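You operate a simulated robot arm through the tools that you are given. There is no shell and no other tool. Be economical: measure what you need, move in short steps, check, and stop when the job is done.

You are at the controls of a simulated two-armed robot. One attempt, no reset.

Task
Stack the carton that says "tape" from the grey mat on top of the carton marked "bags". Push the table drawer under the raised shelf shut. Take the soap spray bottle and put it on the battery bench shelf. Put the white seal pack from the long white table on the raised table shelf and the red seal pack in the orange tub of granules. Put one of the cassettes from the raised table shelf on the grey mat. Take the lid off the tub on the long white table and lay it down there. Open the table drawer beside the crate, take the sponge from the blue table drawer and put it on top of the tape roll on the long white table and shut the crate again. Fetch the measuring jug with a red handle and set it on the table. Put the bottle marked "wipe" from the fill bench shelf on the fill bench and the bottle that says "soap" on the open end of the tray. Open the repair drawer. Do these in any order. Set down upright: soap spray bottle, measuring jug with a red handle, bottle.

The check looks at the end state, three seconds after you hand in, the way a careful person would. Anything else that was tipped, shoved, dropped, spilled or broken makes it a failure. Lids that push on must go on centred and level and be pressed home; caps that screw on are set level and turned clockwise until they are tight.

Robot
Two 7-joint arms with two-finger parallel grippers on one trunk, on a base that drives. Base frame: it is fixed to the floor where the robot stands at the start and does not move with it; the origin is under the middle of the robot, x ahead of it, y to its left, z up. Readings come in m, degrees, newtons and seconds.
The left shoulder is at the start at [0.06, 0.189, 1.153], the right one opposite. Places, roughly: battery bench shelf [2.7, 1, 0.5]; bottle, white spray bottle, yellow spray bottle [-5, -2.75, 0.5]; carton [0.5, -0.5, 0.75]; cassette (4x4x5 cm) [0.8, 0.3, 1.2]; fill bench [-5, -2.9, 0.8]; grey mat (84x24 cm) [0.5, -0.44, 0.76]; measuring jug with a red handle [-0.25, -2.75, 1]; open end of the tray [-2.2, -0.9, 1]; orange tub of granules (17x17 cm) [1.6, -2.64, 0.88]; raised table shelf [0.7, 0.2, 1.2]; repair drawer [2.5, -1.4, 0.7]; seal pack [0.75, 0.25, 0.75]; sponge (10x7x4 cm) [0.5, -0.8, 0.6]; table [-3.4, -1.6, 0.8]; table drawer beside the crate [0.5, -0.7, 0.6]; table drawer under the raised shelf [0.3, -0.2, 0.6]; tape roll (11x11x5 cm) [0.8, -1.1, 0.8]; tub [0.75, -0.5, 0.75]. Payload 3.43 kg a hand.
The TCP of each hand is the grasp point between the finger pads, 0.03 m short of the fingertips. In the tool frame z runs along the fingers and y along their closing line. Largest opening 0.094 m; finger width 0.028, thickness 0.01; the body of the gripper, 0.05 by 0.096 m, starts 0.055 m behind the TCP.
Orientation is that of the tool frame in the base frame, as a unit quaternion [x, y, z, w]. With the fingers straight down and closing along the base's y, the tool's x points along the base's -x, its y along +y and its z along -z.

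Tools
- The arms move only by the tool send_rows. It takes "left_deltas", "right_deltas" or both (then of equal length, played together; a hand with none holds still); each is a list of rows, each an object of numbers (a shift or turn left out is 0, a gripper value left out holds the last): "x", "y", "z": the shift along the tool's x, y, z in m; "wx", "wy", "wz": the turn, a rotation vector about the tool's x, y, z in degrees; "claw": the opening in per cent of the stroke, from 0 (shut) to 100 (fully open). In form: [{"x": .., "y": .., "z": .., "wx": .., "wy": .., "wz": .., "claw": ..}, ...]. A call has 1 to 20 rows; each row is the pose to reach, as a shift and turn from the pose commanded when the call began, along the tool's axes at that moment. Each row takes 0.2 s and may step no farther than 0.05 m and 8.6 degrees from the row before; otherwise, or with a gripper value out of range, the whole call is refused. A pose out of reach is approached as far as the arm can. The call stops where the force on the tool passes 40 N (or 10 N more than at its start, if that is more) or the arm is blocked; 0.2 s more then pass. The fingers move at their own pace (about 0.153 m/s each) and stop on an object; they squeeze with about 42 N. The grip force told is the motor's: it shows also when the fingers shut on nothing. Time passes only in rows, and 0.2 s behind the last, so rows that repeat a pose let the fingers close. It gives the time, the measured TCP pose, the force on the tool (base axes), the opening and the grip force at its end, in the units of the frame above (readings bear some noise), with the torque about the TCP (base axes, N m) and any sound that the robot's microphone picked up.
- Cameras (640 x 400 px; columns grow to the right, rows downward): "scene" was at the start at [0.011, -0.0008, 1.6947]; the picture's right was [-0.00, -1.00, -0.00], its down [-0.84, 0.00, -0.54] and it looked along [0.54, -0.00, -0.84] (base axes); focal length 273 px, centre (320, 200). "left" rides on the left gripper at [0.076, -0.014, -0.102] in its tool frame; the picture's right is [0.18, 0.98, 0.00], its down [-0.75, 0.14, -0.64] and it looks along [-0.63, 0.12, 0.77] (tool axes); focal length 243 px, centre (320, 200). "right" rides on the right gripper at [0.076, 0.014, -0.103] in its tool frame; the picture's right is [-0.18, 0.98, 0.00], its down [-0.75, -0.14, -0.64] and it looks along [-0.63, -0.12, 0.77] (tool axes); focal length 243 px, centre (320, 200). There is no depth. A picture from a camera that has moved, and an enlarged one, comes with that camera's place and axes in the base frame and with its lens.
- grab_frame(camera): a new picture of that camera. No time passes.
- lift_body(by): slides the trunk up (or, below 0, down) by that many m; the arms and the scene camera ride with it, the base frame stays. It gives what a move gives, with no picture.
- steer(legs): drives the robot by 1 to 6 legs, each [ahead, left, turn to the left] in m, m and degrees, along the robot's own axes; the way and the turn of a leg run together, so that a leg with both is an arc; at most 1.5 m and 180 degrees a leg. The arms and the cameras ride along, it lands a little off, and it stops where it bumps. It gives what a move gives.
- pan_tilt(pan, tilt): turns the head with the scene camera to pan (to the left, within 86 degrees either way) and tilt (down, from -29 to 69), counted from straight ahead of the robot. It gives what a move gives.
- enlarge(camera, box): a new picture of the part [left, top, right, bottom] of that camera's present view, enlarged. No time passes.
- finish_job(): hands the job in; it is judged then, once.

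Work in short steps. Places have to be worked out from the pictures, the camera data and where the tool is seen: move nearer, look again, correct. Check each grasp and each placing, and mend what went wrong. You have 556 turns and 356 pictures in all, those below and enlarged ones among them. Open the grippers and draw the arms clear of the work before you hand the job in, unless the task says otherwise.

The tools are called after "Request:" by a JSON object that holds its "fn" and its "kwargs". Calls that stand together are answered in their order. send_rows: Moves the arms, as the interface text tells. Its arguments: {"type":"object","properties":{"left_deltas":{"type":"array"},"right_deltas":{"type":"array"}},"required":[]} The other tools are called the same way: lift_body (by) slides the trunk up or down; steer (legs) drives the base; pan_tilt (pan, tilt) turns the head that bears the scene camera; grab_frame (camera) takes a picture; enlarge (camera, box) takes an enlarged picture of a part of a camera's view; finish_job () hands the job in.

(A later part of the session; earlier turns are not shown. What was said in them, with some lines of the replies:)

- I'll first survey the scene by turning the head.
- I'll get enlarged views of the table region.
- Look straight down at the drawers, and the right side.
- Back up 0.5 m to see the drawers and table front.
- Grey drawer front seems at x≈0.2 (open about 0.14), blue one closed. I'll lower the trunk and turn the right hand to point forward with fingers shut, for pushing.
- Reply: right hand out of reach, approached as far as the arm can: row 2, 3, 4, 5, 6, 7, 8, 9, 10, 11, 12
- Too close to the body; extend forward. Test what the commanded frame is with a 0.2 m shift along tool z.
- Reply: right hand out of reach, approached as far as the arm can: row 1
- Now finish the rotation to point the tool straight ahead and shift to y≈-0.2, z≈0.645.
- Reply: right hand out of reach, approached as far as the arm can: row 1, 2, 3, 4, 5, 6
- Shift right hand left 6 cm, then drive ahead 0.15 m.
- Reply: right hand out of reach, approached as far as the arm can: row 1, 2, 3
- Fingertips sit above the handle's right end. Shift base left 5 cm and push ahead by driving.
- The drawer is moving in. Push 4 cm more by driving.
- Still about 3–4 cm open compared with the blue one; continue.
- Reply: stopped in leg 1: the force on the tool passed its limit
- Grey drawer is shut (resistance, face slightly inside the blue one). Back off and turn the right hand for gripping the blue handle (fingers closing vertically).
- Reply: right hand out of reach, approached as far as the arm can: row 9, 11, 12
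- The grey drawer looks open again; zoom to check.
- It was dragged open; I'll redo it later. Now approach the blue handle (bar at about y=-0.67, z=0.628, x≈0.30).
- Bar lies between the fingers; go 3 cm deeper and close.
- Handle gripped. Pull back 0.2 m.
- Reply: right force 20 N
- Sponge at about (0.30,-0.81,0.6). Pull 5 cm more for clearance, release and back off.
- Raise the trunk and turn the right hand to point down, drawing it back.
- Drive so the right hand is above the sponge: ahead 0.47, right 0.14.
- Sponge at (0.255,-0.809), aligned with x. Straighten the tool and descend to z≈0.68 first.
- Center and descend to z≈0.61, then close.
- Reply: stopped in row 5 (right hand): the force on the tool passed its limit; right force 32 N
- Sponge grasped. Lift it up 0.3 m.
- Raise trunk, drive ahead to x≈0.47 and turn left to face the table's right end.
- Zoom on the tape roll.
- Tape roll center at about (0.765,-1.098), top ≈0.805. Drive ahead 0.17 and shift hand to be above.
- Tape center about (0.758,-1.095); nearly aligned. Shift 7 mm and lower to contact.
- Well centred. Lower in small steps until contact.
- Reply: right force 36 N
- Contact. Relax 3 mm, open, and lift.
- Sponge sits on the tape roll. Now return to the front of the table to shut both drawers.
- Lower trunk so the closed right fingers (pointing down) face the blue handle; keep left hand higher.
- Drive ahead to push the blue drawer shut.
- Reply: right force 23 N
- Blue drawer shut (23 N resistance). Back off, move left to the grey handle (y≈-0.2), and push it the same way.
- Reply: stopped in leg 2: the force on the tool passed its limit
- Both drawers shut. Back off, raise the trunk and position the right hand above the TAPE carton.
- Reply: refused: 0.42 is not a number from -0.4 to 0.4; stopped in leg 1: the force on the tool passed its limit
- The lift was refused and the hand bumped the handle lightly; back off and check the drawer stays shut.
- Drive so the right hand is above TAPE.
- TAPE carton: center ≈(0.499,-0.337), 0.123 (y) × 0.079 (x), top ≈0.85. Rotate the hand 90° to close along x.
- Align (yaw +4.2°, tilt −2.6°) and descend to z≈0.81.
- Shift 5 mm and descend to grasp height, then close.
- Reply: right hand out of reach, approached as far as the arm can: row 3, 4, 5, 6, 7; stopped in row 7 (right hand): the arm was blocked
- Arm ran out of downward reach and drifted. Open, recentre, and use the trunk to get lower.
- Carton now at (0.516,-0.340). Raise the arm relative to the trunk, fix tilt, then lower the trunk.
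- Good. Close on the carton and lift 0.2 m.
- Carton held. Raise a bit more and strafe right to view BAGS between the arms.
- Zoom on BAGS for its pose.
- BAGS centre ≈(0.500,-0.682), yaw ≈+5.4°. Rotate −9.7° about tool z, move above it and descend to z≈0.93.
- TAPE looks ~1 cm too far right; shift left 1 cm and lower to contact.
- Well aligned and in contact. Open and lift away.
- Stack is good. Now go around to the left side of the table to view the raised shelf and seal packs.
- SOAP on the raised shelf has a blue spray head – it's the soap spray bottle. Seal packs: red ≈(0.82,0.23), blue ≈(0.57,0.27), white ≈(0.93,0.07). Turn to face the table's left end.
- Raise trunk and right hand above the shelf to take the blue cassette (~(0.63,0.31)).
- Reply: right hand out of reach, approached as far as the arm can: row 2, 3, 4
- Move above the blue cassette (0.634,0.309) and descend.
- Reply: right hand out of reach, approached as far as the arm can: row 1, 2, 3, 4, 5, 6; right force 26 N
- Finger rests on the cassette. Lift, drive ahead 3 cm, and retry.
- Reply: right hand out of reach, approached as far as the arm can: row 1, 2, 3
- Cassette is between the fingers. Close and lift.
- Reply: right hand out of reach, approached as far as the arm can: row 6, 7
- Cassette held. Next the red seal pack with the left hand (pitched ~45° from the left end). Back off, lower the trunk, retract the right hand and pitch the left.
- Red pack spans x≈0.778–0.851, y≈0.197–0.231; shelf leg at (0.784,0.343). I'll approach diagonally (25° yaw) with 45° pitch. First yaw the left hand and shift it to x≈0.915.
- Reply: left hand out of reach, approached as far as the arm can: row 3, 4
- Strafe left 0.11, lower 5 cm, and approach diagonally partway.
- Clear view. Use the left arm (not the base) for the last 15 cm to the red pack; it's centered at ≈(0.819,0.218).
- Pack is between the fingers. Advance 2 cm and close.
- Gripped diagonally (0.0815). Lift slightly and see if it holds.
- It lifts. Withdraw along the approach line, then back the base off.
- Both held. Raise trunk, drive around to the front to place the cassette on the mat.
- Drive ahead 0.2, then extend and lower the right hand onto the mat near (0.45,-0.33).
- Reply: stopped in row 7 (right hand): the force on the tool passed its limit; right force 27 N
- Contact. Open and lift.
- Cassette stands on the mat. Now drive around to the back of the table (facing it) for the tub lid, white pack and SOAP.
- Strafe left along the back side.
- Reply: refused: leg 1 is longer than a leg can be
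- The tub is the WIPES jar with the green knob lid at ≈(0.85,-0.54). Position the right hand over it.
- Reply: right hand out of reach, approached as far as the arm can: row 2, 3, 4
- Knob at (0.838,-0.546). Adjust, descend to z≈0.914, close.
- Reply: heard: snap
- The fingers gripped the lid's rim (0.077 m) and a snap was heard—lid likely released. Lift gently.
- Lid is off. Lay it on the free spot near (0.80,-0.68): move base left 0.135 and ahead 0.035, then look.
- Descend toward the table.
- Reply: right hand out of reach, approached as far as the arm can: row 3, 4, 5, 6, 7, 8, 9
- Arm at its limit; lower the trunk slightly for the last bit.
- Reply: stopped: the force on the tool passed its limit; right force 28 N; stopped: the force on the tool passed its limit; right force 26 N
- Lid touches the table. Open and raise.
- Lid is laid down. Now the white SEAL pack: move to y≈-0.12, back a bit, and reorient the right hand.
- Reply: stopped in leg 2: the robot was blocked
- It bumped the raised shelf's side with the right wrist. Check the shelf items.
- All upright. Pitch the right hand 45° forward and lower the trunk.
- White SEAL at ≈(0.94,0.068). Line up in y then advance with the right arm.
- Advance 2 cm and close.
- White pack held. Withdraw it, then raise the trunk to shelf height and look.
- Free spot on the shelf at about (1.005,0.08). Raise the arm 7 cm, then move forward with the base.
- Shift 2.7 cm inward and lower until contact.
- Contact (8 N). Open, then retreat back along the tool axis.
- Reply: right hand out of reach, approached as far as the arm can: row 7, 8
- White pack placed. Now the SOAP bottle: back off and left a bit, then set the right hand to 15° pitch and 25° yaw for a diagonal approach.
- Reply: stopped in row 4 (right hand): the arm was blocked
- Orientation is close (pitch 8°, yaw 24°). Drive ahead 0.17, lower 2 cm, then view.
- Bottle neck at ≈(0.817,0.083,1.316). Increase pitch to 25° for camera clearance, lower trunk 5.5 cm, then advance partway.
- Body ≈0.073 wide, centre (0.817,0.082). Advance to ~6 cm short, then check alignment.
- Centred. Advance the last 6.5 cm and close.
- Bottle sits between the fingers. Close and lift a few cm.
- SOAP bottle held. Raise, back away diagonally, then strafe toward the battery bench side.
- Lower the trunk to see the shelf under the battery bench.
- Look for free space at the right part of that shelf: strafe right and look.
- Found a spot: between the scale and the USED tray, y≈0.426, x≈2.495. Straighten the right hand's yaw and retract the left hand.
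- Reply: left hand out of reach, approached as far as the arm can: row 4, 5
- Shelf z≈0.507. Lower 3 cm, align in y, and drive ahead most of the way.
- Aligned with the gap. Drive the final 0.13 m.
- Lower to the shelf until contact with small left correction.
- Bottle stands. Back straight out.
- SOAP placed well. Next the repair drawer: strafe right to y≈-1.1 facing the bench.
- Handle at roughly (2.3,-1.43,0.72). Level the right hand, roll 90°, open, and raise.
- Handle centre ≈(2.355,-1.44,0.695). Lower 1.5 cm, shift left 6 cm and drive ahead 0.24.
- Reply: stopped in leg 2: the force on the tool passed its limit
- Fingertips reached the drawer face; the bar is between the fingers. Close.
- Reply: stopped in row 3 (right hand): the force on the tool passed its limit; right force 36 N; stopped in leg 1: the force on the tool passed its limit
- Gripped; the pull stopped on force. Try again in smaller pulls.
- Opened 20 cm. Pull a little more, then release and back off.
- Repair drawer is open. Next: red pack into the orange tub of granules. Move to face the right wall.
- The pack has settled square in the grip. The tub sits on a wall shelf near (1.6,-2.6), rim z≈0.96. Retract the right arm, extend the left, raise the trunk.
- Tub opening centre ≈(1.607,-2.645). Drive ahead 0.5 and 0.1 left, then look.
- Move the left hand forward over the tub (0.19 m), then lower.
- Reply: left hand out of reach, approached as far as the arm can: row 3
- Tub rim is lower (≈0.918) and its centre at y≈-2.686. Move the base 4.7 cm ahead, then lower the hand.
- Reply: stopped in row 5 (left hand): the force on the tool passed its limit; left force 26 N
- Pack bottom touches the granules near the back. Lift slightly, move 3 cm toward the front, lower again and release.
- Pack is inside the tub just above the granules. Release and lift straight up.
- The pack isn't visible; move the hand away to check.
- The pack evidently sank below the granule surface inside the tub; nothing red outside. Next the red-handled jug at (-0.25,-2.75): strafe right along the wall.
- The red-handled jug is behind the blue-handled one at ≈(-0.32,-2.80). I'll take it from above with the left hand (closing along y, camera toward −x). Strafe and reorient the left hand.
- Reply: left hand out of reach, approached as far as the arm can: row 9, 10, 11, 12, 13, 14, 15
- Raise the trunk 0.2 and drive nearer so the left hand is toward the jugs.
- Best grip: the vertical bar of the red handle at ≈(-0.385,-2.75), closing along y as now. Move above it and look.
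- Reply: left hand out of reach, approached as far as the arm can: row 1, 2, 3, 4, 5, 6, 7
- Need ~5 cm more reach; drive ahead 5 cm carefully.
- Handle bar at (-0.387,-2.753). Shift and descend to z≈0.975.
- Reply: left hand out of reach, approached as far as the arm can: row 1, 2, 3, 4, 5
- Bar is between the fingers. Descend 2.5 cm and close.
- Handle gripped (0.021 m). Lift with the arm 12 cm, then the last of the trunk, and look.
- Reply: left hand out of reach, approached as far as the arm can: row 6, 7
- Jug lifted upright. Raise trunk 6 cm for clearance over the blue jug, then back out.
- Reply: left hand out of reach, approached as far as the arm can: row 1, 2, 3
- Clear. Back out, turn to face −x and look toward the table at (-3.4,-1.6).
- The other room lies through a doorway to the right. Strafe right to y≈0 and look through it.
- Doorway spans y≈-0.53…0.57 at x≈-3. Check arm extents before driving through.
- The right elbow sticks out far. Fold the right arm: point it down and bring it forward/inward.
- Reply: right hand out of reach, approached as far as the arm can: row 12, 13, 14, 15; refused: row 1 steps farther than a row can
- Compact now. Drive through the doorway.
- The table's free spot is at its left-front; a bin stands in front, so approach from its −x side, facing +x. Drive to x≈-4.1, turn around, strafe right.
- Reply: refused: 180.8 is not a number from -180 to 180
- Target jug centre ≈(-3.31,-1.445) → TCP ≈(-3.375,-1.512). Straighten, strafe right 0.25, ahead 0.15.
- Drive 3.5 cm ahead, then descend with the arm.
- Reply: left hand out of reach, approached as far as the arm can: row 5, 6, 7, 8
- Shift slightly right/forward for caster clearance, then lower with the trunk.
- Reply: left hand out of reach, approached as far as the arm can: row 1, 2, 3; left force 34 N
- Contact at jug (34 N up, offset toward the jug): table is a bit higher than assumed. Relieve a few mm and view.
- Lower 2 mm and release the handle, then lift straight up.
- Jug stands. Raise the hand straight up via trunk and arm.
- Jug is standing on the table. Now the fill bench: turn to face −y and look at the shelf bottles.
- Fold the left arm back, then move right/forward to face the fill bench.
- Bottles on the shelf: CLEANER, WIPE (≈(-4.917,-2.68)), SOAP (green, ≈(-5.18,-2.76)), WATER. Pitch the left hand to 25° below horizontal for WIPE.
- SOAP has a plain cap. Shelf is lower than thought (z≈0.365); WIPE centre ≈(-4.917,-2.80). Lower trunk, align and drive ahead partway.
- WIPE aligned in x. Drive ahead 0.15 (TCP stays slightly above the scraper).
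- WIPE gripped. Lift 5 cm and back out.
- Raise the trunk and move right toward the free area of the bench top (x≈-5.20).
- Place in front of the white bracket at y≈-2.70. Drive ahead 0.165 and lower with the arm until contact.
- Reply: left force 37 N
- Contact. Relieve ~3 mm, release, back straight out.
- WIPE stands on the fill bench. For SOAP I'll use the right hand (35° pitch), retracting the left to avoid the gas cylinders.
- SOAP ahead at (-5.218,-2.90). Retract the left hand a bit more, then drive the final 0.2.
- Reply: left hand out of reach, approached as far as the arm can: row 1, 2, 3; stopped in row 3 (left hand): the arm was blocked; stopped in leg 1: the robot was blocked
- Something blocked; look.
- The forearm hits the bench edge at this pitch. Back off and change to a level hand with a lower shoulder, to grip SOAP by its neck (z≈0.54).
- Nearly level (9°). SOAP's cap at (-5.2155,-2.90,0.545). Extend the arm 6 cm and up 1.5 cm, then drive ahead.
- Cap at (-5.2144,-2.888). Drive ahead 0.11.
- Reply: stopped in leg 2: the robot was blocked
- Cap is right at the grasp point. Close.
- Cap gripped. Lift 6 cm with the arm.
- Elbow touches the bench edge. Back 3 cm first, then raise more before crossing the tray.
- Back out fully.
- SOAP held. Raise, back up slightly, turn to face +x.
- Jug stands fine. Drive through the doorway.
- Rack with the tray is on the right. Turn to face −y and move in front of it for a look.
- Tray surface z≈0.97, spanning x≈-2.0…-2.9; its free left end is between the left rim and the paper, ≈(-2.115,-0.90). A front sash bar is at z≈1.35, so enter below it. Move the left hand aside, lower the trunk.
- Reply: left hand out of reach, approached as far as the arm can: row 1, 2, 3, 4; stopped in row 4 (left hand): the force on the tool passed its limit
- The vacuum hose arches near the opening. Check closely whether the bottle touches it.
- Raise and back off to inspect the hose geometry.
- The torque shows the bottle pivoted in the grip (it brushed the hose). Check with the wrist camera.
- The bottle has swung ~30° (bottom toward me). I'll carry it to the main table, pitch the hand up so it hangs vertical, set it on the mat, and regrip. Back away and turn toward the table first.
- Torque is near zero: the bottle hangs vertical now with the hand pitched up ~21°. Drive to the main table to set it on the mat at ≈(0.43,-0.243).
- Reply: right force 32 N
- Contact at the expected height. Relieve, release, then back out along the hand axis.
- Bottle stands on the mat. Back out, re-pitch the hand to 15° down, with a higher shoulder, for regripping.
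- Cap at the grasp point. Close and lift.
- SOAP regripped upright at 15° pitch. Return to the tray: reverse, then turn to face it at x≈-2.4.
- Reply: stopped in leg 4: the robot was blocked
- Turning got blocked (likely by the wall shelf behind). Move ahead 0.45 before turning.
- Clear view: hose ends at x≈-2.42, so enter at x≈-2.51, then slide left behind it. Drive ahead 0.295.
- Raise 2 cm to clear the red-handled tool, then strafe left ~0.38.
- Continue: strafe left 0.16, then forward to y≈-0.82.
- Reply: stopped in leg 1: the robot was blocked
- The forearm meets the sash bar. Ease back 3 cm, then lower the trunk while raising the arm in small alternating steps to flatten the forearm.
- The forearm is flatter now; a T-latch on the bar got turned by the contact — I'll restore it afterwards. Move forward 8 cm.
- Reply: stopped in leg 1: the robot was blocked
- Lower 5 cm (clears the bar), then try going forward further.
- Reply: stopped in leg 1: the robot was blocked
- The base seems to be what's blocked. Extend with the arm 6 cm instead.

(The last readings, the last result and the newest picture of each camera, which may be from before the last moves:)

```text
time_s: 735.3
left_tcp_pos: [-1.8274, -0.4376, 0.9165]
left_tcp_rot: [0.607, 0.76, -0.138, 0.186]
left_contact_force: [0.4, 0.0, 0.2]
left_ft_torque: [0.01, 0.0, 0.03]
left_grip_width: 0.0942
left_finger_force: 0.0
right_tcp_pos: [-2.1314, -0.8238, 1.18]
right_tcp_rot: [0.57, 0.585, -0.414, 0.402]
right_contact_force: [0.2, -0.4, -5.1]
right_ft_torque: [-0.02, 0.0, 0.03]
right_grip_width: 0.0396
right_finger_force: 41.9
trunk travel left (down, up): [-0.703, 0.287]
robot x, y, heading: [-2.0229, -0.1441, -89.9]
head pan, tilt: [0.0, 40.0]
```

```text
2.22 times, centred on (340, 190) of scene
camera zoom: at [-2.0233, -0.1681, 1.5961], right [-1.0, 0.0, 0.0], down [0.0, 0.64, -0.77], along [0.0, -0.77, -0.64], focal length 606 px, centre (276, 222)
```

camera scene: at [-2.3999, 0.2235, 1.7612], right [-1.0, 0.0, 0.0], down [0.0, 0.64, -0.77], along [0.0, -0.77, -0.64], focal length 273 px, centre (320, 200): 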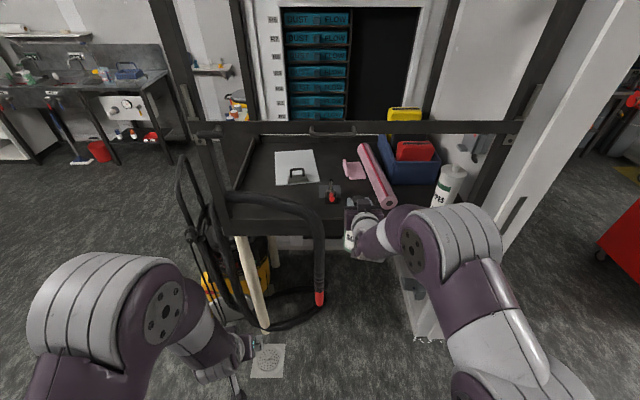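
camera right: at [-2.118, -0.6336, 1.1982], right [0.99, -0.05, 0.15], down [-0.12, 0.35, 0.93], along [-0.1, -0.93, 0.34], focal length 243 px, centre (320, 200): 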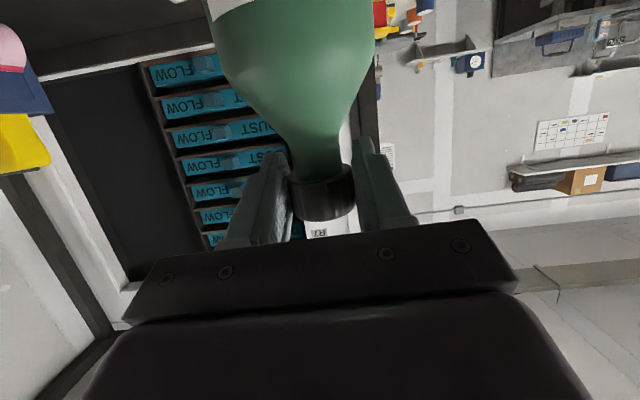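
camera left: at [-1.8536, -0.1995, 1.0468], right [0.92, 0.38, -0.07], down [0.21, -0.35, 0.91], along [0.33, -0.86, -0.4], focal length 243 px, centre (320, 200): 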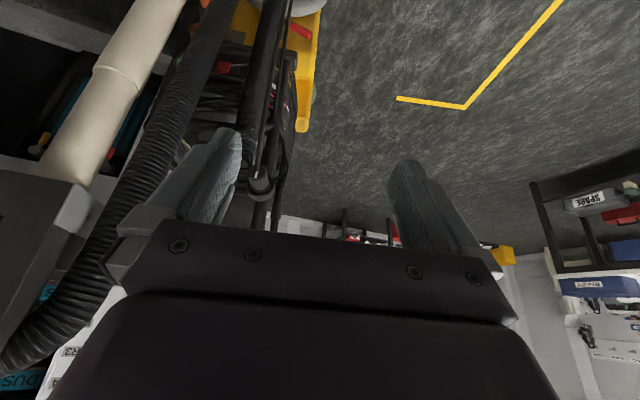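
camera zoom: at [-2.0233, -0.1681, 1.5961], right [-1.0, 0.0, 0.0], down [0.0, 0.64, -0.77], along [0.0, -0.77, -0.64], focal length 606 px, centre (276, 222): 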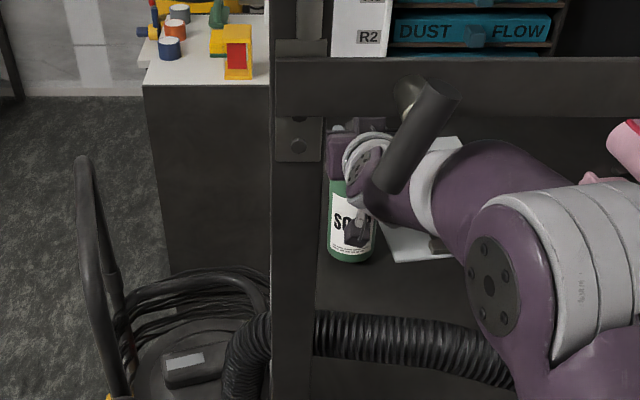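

Reached y≈-0.824. Lower to contact.

Request:
{"fn": "send_rows", "kwargs": {"right_deltas": [{"x": 0.008, "z": 0.002}, {"x": 0.014, "z": 0.004}, {"x": 0.019, "z": 0.005}, {"x": 0.023, "z": 0.006}, {"x": 0.027, "z": 0.007}, {"x": 0.031, "z": 0.008}, {"x": 0.035, "z": 0.009}]}}

```text
time_s: 737.0
left_tcp_pos: [-1.8279, -0.4352, 0.9155]
left_tcp_rot: [0.607, 0.76, -0.138, 0.185]
left_contact_force: [0.4, -0.4, 0.4]
left_ft_torque: [0.02, 0.04, 0.0]
left_grip_width: 0.0939
left_finger_force: 0.1
right_tcp_pos: [-2.1324, -0.8217, 1.1541]
right_tcp_rot: [0.567, 0.58, -0.419, 0.409]
right_contact_force: [-1.3, 6.3, 13.5]
right_ft_torque: [0.54, -0.01, 0.02]
right_grip_width: 0.0395
right_finger_force: 41.5
trunk travel left (down, up): [-0.703, 0.287]
robot x, y, heading: [-2.0242, -0.1421, -90.0]
head pan, tilt: [0.0, 40.0]
stopped in row 7 (right hand): the force on the tool passed its limit (the readings are from after the stop); the commanded pose is now the measured one
```

Contact at the expected height. Release and check.

Request:
{"fn": "send_rows", "kwargs": {"right_deltas": [{"x": -0.003, "z": -0.001}, {"x": -0.003, "z": -0.001, "claw": 60}, {"x": -0.003, "z": -0.001, "claw": 85}, {"x": -0.003, "z": -0.001, "claw": 85}]}}

Request:
{"fn": "send_rows", "kwargs": {"right_deltas": [{"z": -0.03, "x": 0.008}, {"z": -0.06, "x": 0.012}, {"z": -0.08, "x": -0.02}, {"z": -0.09, "x": -0.06}, {"z": -0.1, "x": -0.09}, {"z": -0.1, "x": -0.09}]}}

Request:
{"fn": "grab_frame", "kwargs": {"camera": "right"}}

Request:
{"fn": "enlarge", "kwargs": {"camera": "scene", "box": [230, 100, 450, 280]}}

```text
time_s: 738.0
left_tcp_pos: [-1.8264, -0.4372, 0.9154]
left_tcp_rot: [0.607, 0.76, -0.138, 0.186]
left_contact_force: [0.5, -0.1, -0.9]
left_ft_torque: [-0.01, -0.01, -0.06]
left_grip_width: 0.094
left_finger_force: 0.0
right_tcp_pos: [-2.1332, -0.8219, 1.1529]
right_tcp_rot: [0.567, 0.582, -0.416, 0.407]
right_contact_force: [-0.5, -0.4, -0.6]
right_ft_torque: [-0.01, -0.01, 0.0]
right_grip_width: 0.0797
right_finger_force: 0.1
trunk travel left (down, up): [-0.703, 0.287]
robot x, y, heading: [-2.025, -0.139, -89.8]
head pan, tilt: [0.0, 40.0]
```

```text
time_s: 739.4
left_tcp_pos: [-1.8265, -0.436, 0.915]
left_tcp_rot: [0.607, 0.761, -0.138, 0.186]
left_contact_force: [-0.6, 0.5, 0.4]
left_ft_torque: [-0.03, 0.0, -0.02]
left_grip_width: 0.0939
left_finger_force: 0.1
right_tcp_pos: [-2.1297, -0.7519, 1.259]
right_tcp_rot: [0.571, 0.589, -0.411, 0.399]
right_contact_force: [-0.3, -0.1, 0.3]
right_ft_torque: [0.03, -0.02, 0.01]
right_grip_width: 0.0797
right_finger_force: 0.1
trunk travel left (down, up): [-0.703, 0.287]
robot x, y, heading: [-2.0227, -0.143, -90.1]
head pan, tilt: [0.0, 40.0]
```

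```text
67 pictures are left
camera right: at [-2.1174, -0.6292, 1.2201], right [0.99, -0.05, 0.14], down [-0.12, 0.34, 0.93], along [-0.1, -0.94, 0.33], focal length 243 px, centre (320, 200)
```

right: 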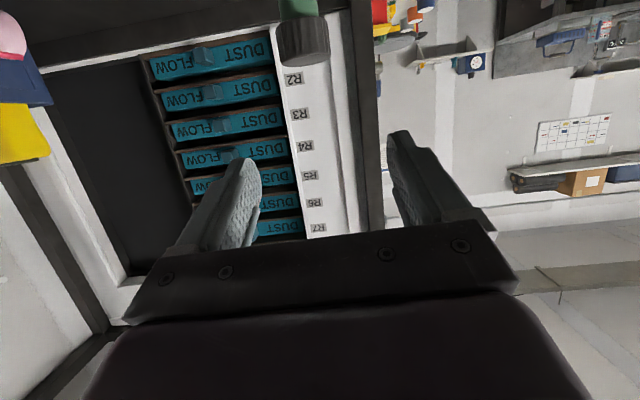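

```text
2.22 times, centred on (340, 190) of scene
camera zoom: at [-2.0212, -0.166, 1.5939], right [-1.0, 0.0, 0.0], down [0.0, 0.64, -0.77], along [0.0, -0.77, -0.64], focal length 606 px, centre (276, 222)
```

zoom: 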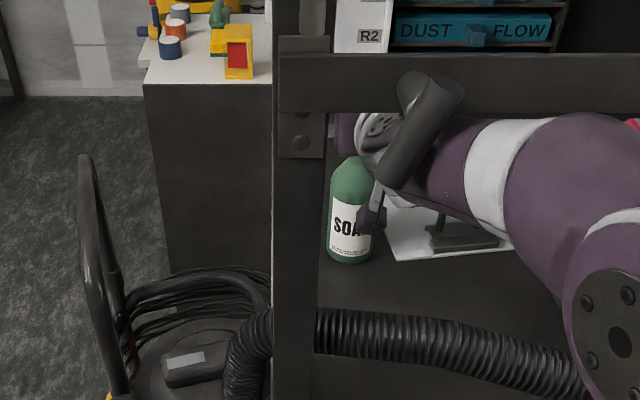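

SOAP stands on the tray's open end. Withdraw slightly lower to clear the latch, straight back.

Request:
{"fn": "send_rows", "kwargs": {"right_deltas": [{"x": 0.01, "z": 0.003}, {"x": 0.02, "z": 0.005}, {"x": 0.02, "z": 0.005}]}}

Request:
{"fn": "steer", "kwargs": {"legs": [[-0.45, 0, 0]]}}

Request:
{"fn": "grab_frame", "kwargs": {"camera": "scene"}}

Request:
{"fn": "enlarge", "kwargs": {"camera": "scene", "box": [270, 100, 430, 240]}}

```text
time_s: 740.2
left_tcp_pos: [-1.8286, -0.437, 0.9164]
left_tcp_rot: [0.606, 0.761, -0.137, 0.186]
left_contact_force: [0.5, -0.2, -0.5]
left_ft_torque: [0.03, 0.04, 0.02]
left_grip_width: 0.0941
left_finger_force: 0.1
right_tcp_pos: [-2.1312, -0.7536, 1.2523]
right_tcp_rot: [0.567, 0.581, -0.417, 0.408]
right_contact_force: [0.8, 0.0, 0.1]
right_ft_torque: [-0.01, 0.03, 0.01]
right_grip_width: 0.0799
right_finger_force: 0.0
trunk travel left (down, up): [-0.703, 0.287]
robot x, y, heading: [-2.0242, -0.1396, -90.1]
head pan, tilt: [0.0, 40.0]
```

```text
time_s: 742.9
left_tcp_pos: [-1.8279, 0.0124, 0.916]
left_tcp_rot: [0.612, 0.757, -0.138, 0.185]
left_contact_force: [0.5, 0.0, 0.1]
left_ft_torque: [0.0, 0.01, 0.03]
left_grip_width: 0.0937
left_finger_force: 0.1
right_tcp_pos: [-2.1344, -0.3006, 1.2492]
right_tcp_rot: [0.572, 0.578, -0.42, 0.404]
right_contact_force: [0.0, 0.0, 0.0]
right_ft_torque: [-0.02, 0.0, -0.05]
right_grip_width: 0.0798
right_finger_force: 0.1
trunk travel left (down, up): [-0.703, 0.287]
robot x, y, heading: [-2.0225, 0.3101, -90.8]
head pan, tilt: [0.0, 40.0]
```

```text
65 pictures are left
camera scene: at [-2.02, 0.284, 1.5961], right [-1.0, 0.01, 0.0], down [0.01, 0.64, -0.77], along [-0.01, -0.77, -0.64], focal length 273 px, centre (320, 200)
```

scene: 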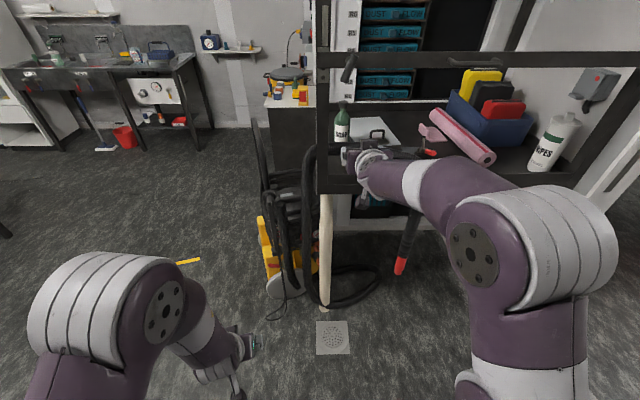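

```text
2.86 times, centred on (350, 170) of scene
camera zoom: at [-2.02, 0.284, 1.5961], right [-1.0, 0.01, 0.0], down [0.01, 0.64, -0.77], along [-0.01, -0.77, -0.64], focal length 779 px, centre (234, 286)
```

zoom: 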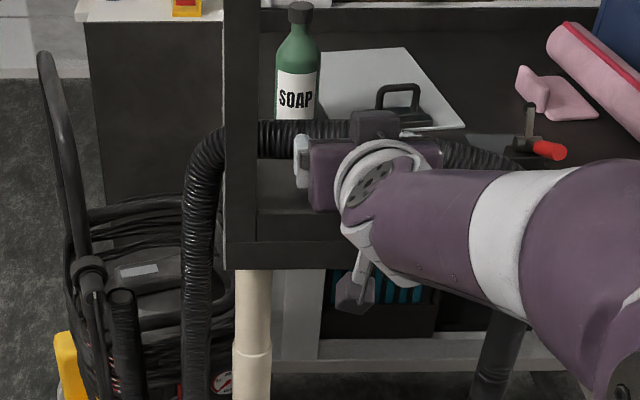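

Look at the latch's state.

Request:
{"fn": "enlarge", "kwargs": {"camera": "scene", "box": [300, 30, 420, 110]}}

```text
5.00 times, centred on (360, 70) of scene
camera zoom: at [-2.02, 0.284, 1.5961], right [-1.0, 0.01, 0.0], down [0.01, 0.64, -0.77], along [-0.01, -0.77, -0.64], focal length 1363 px, centre (120, 850)
```

zoom: 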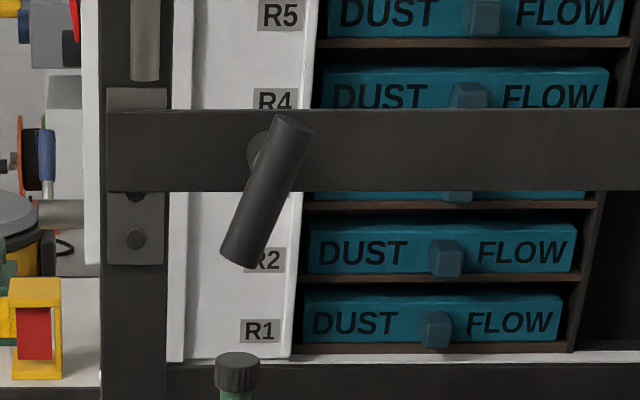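

The T-latch pivots at ≈(-2.108,1.415) and hangs ~65° down from its original horizontal. I'll nudge it back with the closed right fingers. First close, raise, and look.

Request:
{"fn": "send_rows", "kwargs": {"right_deltas": [{"x": -0.03, "z": -0.008, "claw": 0}, {"x": -0.06, "z": -0.016, "claw": 0}, {"x": -0.09, "z": -0.024}, {"x": -0.106, "z": -0.028}, {"x": -0.106, "z": -0.028}]}}

Request:
{"fn": "steer", "kwargs": {"legs": [[0.05, -0.02, 0.8]]}}

Request:
{"fn": "grab_frame", "kwargs": {"camera": "right"}}

Request:
{"fn": "enlarge", "kwargs": {"camera": "scene", "box": [280, 30, 440, 150]}}

```text
time_s: 744.1
left_tcp_pos: [-1.8279, 0.0125, 0.9166]
left_tcp_rot: [0.611, 0.757, -0.139, 0.185]
left_contact_force: [0.3, -0.4, 0.0]
left_ft_torque: [0.03, -0.03, -0.03]
left_grip_width: 0.0939
left_finger_force: 0.1
right_tcp_pos: [-2.1336, -0.307, 1.3602]
right_tcp_rot: [0.571, 0.579, -0.418, 0.405]
right_contact_force: [-0.1, 0.4, -0.5]
right_ft_torque: [-0.04, -0.02, -0.03]
right_grip_width: 0.0
right_finger_force: 32.8
trunk travel left (down, up): [-0.703, 0.287]
robot x, y, heading: [-2.0207, 0.3071, -90.7]
head pan, tilt: [0.0, 40.0]
```

```text
time_s: 745.0
left_tcp_pos: [-1.8443, -0.0342, 0.9149]
left_tcp_rot: [0.607, 0.761, -0.137, 0.187]
left_contact_force: [0.6, -0.2, 0.1]
left_ft_torque: [-0.03, 0.01, -0.01]
left_grip_width: 0.0938
left_finger_force: 0.2
right_tcp_pos: [-2.1463, -0.3594, 1.3605]
right_tcp_rot: [0.568, 0.582, -0.416, 0.407]
right_contact_force: [0.8, -0.3, 0.6]
right_ft_torque: [-0.01, 0.0, -0.03]
right_grip_width: 0.0
right_finger_force: 33.7
trunk travel left (down, up): [-0.703, 0.287]
robot x, y, heading: [-2.0418, 0.2643, -89.9]
head pan, tilt: [0.0, 40.0]
```

```text
62 pictures are left
camera right: at [-2.1328, -0.2377, 1.3198], right [0.99, -0.05, 0.15], down [-0.12, 0.36, 0.92], along [-0.1, -0.93, 0.35], focal length 243 px, centre (320, 200)
```

right: 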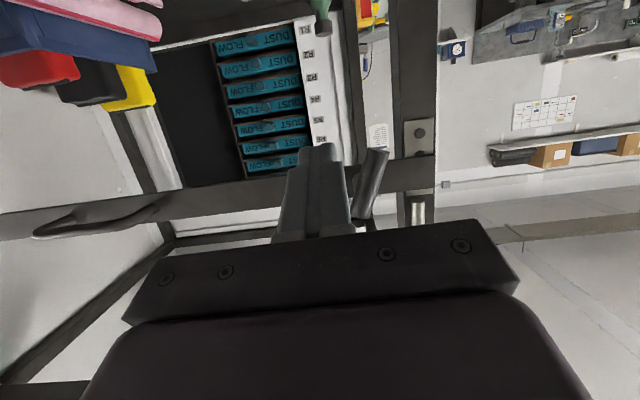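

```text
3.33 times, centred on (360, 90) of scene
camera zoom: at [-2.0398, 0.2346, 1.5962], right [-1.0, 0.0, 0.0], down [0.0, 0.64, -0.77], along [0.0, -0.77, -0.64], focal length 909 px, centre (187, 567)
```

zoom: 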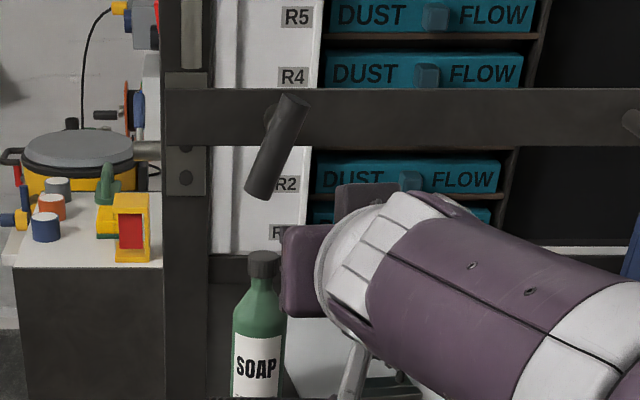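

Lever's lower end at (-2.094,-0.483,1.37). Move the closed fingers in to the right of it at y≈-0.47.

Request:
{"fn": "send_rows", "kwargs": {"right_deltas": [{"x": -0.012, "z": -0.003}, {"x": -0.012, "z": -0.003}]}}

Request:
{"fn": "steer", "kwargs": {"legs": [[0.112, 0, 0]]}}

Request:
{"fn": "enlarge", "kwargs": {"camera": "scene", "box": [280, 30, 440, 150]}}

```text
time_s: 745.6
left_tcp_pos: [-1.845, -0.0363, 0.9148]
left_tcp_rot: [0.606, 0.761, -0.138, 0.186]
left_contact_force: [0.8, 0.8, -0.7]
left_ft_torque: [0.04, -0.01, 0.0]
left_grip_width: 0.0939
left_finger_force: 0.0
right_tcp_pos: [-2.1451, -0.3609, 1.3711]
right_tcp_rot: [0.568, 0.582, -0.416, 0.406]
right_contact_force: [0.6, -0.7, -0.4]
right_ft_torque: [-0.04, 0.03, 0.0]
right_grip_width: 0.0001
right_finger_force: 33.1
trunk travel left (down, up): [-0.703, 0.287]
robot x, y, heading: [-2.0408, 0.2576, -90.1]
head pan, tilt: [0.0, 40.0]
```

```text
time_s: 746.8
left_tcp_pos: [-1.8451, -0.1488, 0.9152]
left_tcp_rot: [0.607, 0.761, -0.138, 0.186]
left_contact_force: [0.4, 0.0, 0.1]
left_ft_torque: [0.0, -0.03, 0.04]
left_grip_width: 0.0941
left_finger_force: 0.0
right_tcp_pos: [-2.146, -0.4748, 1.3709]
right_tcp_rot: [0.568, 0.582, -0.417, 0.407]
right_contact_force: [-0.3, 0.0, -0.7]
right_ft_torque: [-0.02, -0.03, 0.0]
right_grip_width: 0.0
right_finger_force: 32.9
trunk travel left (down, up): [-0.703, 0.287]
robot x, y, heading: [-2.0398, 0.1461, -90.2]
head pan, tilt: [0.0, 40.0]
```

```text
3.33 times, centred on (360, 90) of scene
camera zoom: at [-2.0401, 0.1207, 1.5962], right [-1.0, 0.0, 0.0], down [0.0, 0.64, -0.77], along [0.0, -0.77, -0.64], focal length 909 px, centre (187, 567)
```

zoom: 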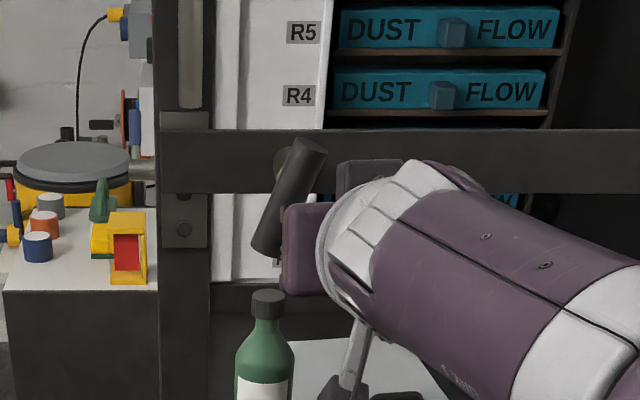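

Sweep along the arc to rotate the latch back to horizontal.

Request:
{"fn": "send_rows", "kwargs": {"right_deltas": [{"y": 0.015, "x": -0.002}, {"y": 0.028, "x": -0.004, "z": -0.001}, {"y": 0.038, "x": -0.004, "z": -0.001}, {"y": 0.048, "x": -0.004, "z": -0.001}, {"y": 0.057, "x": -0.006, "z": -0.001}, {"y": 0.065, "x": -0.01, "z": -0.002}, {"y": 0.07, "x": -0.015, "z": -0.004}, {"y": 0.075, "x": -0.02, "z": -0.005}, {"y": 0.075, "x": -0.023, "z": -0.006}]}}

Request:
{"fn": "enlarge", "kwargs": {"camera": "scene", "box": [280, 30, 440, 150]}}

```text
time_s: 748.7
left_tcp_pos: [-1.8445, -0.1494, 0.9163]
left_tcp_rot: [0.607, 0.76, -0.137, 0.186]
left_contact_force: [0.2, 0.3, -0.4]
left_ft_torque: [-0.01, 0.01, -0.01]
left_grip_width: 0.0942
left_finger_force: 0.0
right_tcp_pos: [-2.0718, -0.4757, 1.3816]
right_tcp_rot: [0.573, 0.585, -0.414, 0.398]
right_contact_force: [-4.8, 5.0, -6.7]
right_ft_torque: [-0.06, -0.16, -0.13]
right_grip_width: 0.0001
right_finger_force: 33.1
trunk travel left (down, up): [-0.703, 0.287]
robot x, y, heading: [-2.0412, 0.1467, -90.1]
head pan, tilt: [0.0, 40.0]
stopped in row 9 (right hand): the force on the tool passed its limit (the readings are from after the stop); the commanded pose is now the measured one
```

```text
3.33 times, centred on (360, 90) of scene
camera zoom: at [-2.0401, 0.1211, 1.5964], right [-1.0, 0.0, 0.0], down [0.0, 0.64, -0.77], along [0.0, -0.77, -0.64], focal length 909 px, centre (187, 567)
```

zoom: 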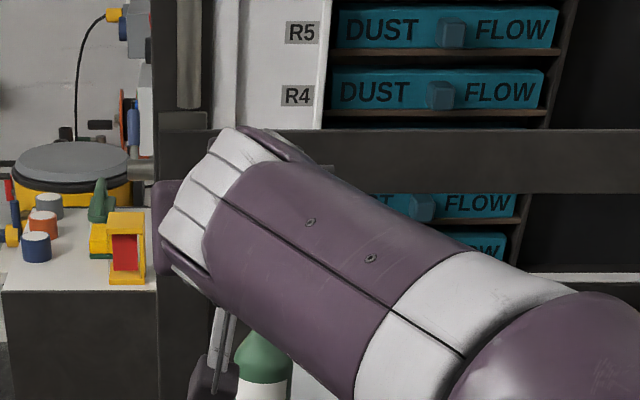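

Resistance reached (likely horizontal stop). Lower a bit, back off and check.

Request:
{"fn": "send_rows", "kwargs": {"right_deltas": [{"x": 0.02, "z": 0.005}, {"x": 0.035, "z": 0.009}, {"x": 0.035, "z": 0.009}]}}

Request:
{"fn": "steer", "kwargs": {"legs": [[-0.3, 0, 0]]}}

Request:
{"fn": "enlarge", "kwargs": {"camera": "scene", "box": [260, 30, 460, 180]}}

```text
time_s: 749.5
left_tcp_pos: [-1.8447, -0.1484, 0.9154]
left_tcp_rot: [0.608, 0.76, -0.137, 0.185]
left_contact_force: [-0.1, 0.0, 0.2]
left_ft_torque: [0.0, -0.02, 0.05]
left_grip_width: 0.094
left_finger_force: 0.1
right_tcp_pos: [-2.072, -0.4707, 1.3467]
right_tcp_rot: [0.572, 0.584, -0.414, 0.4]
right_contact_force: [0.0, -0.4, -0.5]
right_ft_torque: [0.02, 0.04, 0.02]
right_grip_width: 0.0001
right_finger_force: 33.4
trunk travel left (down, up): [-0.703, 0.287]
robot x, y, heading: [-2.0442, 0.1454, -90.3]
head pan, tilt: [0.0, 40.0]
```

```text
time_s: 751.5
left_tcp_pos: [-1.8442, 0.1445, 0.9151]
left_tcp_rot: [0.606, 0.761, -0.136, 0.186]
left_contact_force: [-0.8, 0.1, -0.6]
left_ft_torque: [0.01, 0.02, 0.02]
left_grip_width: 0.094
left_finger_force: 0.1
right_tcp_pos: [-2.0707, -0.1763, 1.3478]
right_tcp_rot: [0.572, 0.584, -0.415, 0.4]
right_contact_force: [-0.2, -0.9, -0.8]
right_ft_torque: [-0.02, 0.01, -0.01]
right_grip_width: 0.0
right_finger_force: 33.1
trunk travel left (down, up): [-0.703, 0.287]
robot x, y, heading: [-2.0378, 0.4432, -90.2]
head pan, tilt: [0.0, 40.0]
```

```text
2.67 times, centred on (360, 105) of scene
camera zoom: at [-2.0396, 0.415, 1.5961], right [-1.0, 0.0, 0.0], down [0.0, 0.64, -0.77], along [0.0, -0.77, -0.64], focal length 727 px, centre (213, 453)
```

zoom: 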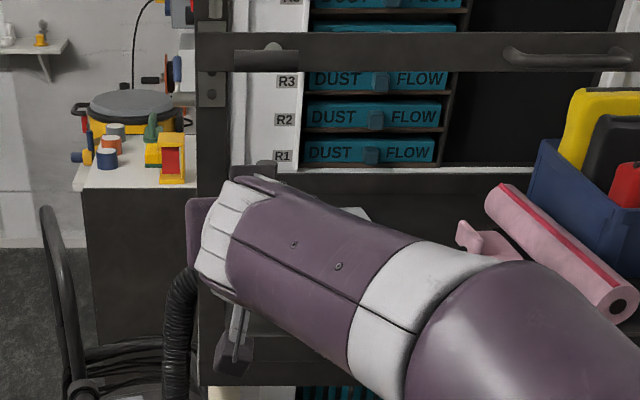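

Latch is back to horizontal. Back off more and verify SOAP and surroundings.

Request:
{"fn": "steer", "kwargs": {"legs": [[-0.1, 0.35, 0]]}}

Request:
{"fn": "pan_tilt", "kwargs": {"pan": -20, "tilt": 35}}

Request:
{"fn": "grab_frame", "kwargs": {"camera": "scene"}}

Request:
{"fn": "enlarge", "kwargs": {"camera": "scene", "box": [240, 60, 480, 240]}}

```text
time_s: 753.9
left_tcp_pos: [-1.4942, 0.2427, 0.9161]
left_tcp_rot: [0.608, 0.759, -0.137, 0.186]
left_contact_force: [0.0, 0.0, 1.2]
left_ft_torque: [0.03, 0.0, -0.02]
left_grip_width: 0.0939
left_finger_force: 0.1
right_tcp_pos: [-1.7242, -0.078, 1.3474]
right_tcp_rot: [0.572, 0.584, -0.415, 0.399]
right_contact_force: [0.0, 0.1, -0.3]
right_ft_torque: [0.02, -0.01, 0.02]
right_grip_width: 0.0001
right_finger_force: 32.7
trunk travel left (down, up): [-0.703, 0.287]
robot x, y, heading: [-1.6924, 0.5387, -90.5]
head pan, tilt: [0.0, 40.0]
```

```text
time_s: 754.7
left_tcp_pos: [-1.4959, 0.2431, 0.9155]
left_tcp_rot: [0.608, 0.76, -0.137, 0.186]
left_contact_force: [-0.4, 0.0, 0.4]
left_ft_torque: [-0.02, -0.04, -0.01]
left_grip_width: 0.0939
left_finger_force: 0.1
right_tcp_pos: [-1.7232, -0.078, 1.3467]
right_tcp_rot: [0.573, 0.583, -0.416, 0.399]
right_contact_force: [-0.9, -0.1, 0.7]
right_ft_torque: [0.0, 0.0, -0.02]
right_grip_width: 0.0
right_finger_force: 33.6
trunk travel left (down, up): [-0.703, 0.287]
robot x, y, heading: [-1.6899, 0.5415, -90.6]
head pan, tilt: [-20.0, 35.0]
```

```text
57 pictures are left
camera scene: at [-1.7192, 0.5162, 1.6037], right [-0.94, 0.35, 0.0], down [0.2, 0.54, -0.82], along [-0.28, -0.77, -0.57], focal length 273 px, centre (320, 200)
```

scene: 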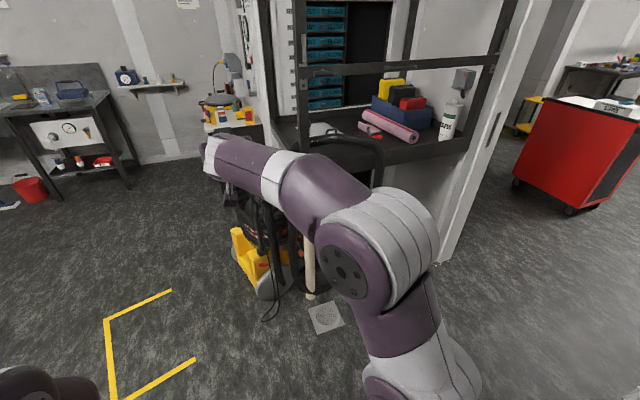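

```text
2.22 times, centred on (360, 150) of scene
camera zoom: at [-1.7192, 0.5162, 1.6037], right [-0.94, 0.35, 0.0], down [0.2, 0.54, -0.82], along [-0.28, -0.77, -0.57], focal length 606 px, centre (231, 311)
```

zoom: 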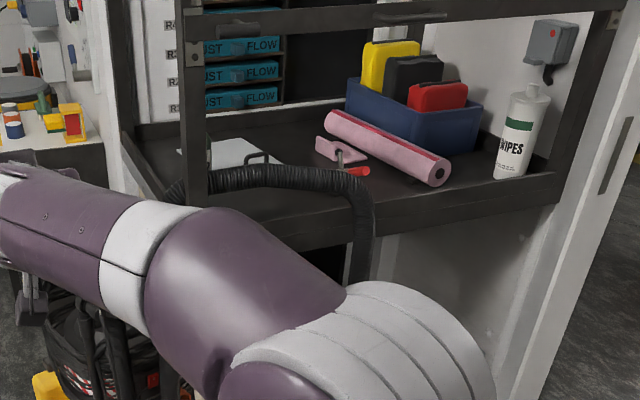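

SOAP's cap was seen upright after the latch fix; everything else looks undisturbed. Open the right gripper and hand in.

Request:
{"fn": "send_rows", "kwargs": {"right_deltas": [{"claw": 100}, {"claw": 100}, {"claw": 100}]}}

Request:
{"fn": "steer", "kwargs": {"legs": [[0, -0.55, 0.6]]}}

Request:
{"fn": "pan_tilt", "kwargs": {"pan": 10, "tilt": 32}}

Request:
{"fn": "enlarge", "kwargs": {"camera": "scene", "box": [220, 60, 460, 240]}}

```text
time_s: 755.5
left_tcp_pos: [-1.4949, 0.2425, 0.9156]
left_tcp_rot: [0.609, 0.759, -0.138, 0.186]
left_contact_force: [-0.6, 1.1, 0.3]
left_ft_torque: [0.01, -0.01, 0.03]
left_grip_width: 0.0939
left_finger_force: 0.1
right_tcp_pos: [-1.7233, -0.0772, 1.3467]
right_tcp_rot: [0.572, 0.583, -0.415, 0.4]
right_contact_force: [-0.1, 0.2, 1.5]
right_ft_torque: [-0.01, -0.02, -0.02]
right_grip_width: 0.0939
right_finger_force: 0.1
trunk travel left (down, up): [-0.703, 0.287]
robot x, y, heading: [-1.6901, 0.5415, -90.3]
head pan, tilt: [-20.0, 35.0]
```

```text
time_s: 758.6
left_tcp_pos: [-2.0386, 0.2469, 0.9162]
left_tcp_rot: [0.61, 0.758, -0.139, 0.186]
left_contact_force: [0.0, 0.8, 0.3]
left_ft_torque: [0.03, 0.04, 0.0]
left_grip_width: 0.094
left_finger_force: 0.1
right_tcp_pos: [-2.2669, -0.0746, 1.3455]
right_tcp_rot: [0.573, 0.583, -0.416, 0.399]
right_contact_force: [-0.2, -0.2, 0.7]
right_ft_torque: [-0.01, -0.03, 0.02]
right_grip_width: 0.094
right_finger_force: 0.1
trunk travel left (down, up): [-0.703, 0.287]
robot x, y, heading: [-2.2349, 0.542, -90.5]
head pan, tilt: [-20.0, 35.0]
```

```text
time_s: 759.6
left_tcp_pos: [-2.0381, 0.2477, 0.9157]
left_tcp_rot: [0.609, 0.759, -0.137, 0.186]
left_contact_force: [-0.5, 0.8, 0.5]
left_ft_torque: [-0.01, -0.02, -0.04]
left_grip_width: 0.094
left_finger_force: 0.0
right_tcp_pos: [-2.2677, -0.073, 1.3466]
right_tcp_rot: [0.573, 0.583, -0.416, 0.398]
right_contact_force: [0.4, -0.2, 0.3]
right_ft_torque: [0.01, 0.01, 0.0]
right_grip_width: 0.0941
right_finger_force: 0.0
trunk travel left (down, up): [-0.703, 0.287]
robot x, y, heading: [-2.2368, 0.5414, -90.4]
head pan, tilt: [10.0, 32.0]
```

```text
2.22 times, centred on (340, 150) of scene
camera zoom: at [-2.217, 0.5145, 1.6083], right [-0.99, -0.17, 0.0], down [-0.09, 0.52, -0.85], along [0.14, -0.84, -0.53], focal length 606 px, centre (276, 311)
```

zoom: 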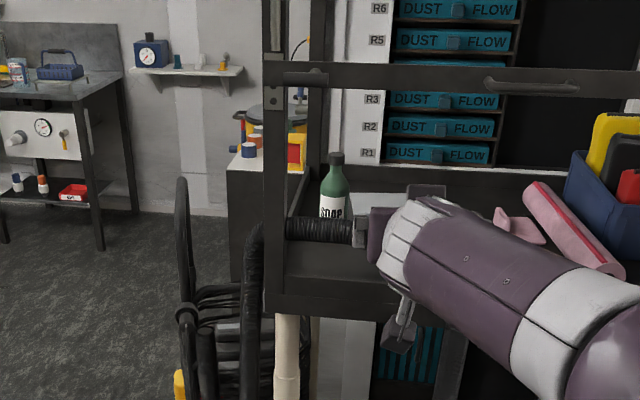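

SOAP stands upright on the tray's open end, the latch is horizontal, and both grippers are open and clear. Handing in.

Request:
{"fn": "finish_job", "kwargs": {}}

```text
The job is handed in.
```

I carried out every item on the list and handed the job in; I have not seen the check result.

A few things you may want to know:

- **Red seal pack:** it sank below the granule surface when I released it into the orange tub. I could not see it afterwards, but nothing red was visible outside the tub.
- **Soap bottle on the tray:** it stands upright at the tray's left end, about 10 cm from the listed spot, because the hose and the front bar limited reach.
- **Bumps:**
  - My forearm turned a latch on the tray's front bar; I pushed it back to horizontal.
  - I pulled the drawer under the raised shelf open once by accident, then shut it again.
  - My arm bumped the raised table shelf; everything on it stayed upright.
- **"Shut the crate":** the crate has no lid, so I took this to mean the blue drawer beside it, which I shut after taking the sponge out.
- **Soap spray bottle:** I took this to be the white bottle marked SOAP with the spray head on the raised shelf, and put it on the battery bench shelf.
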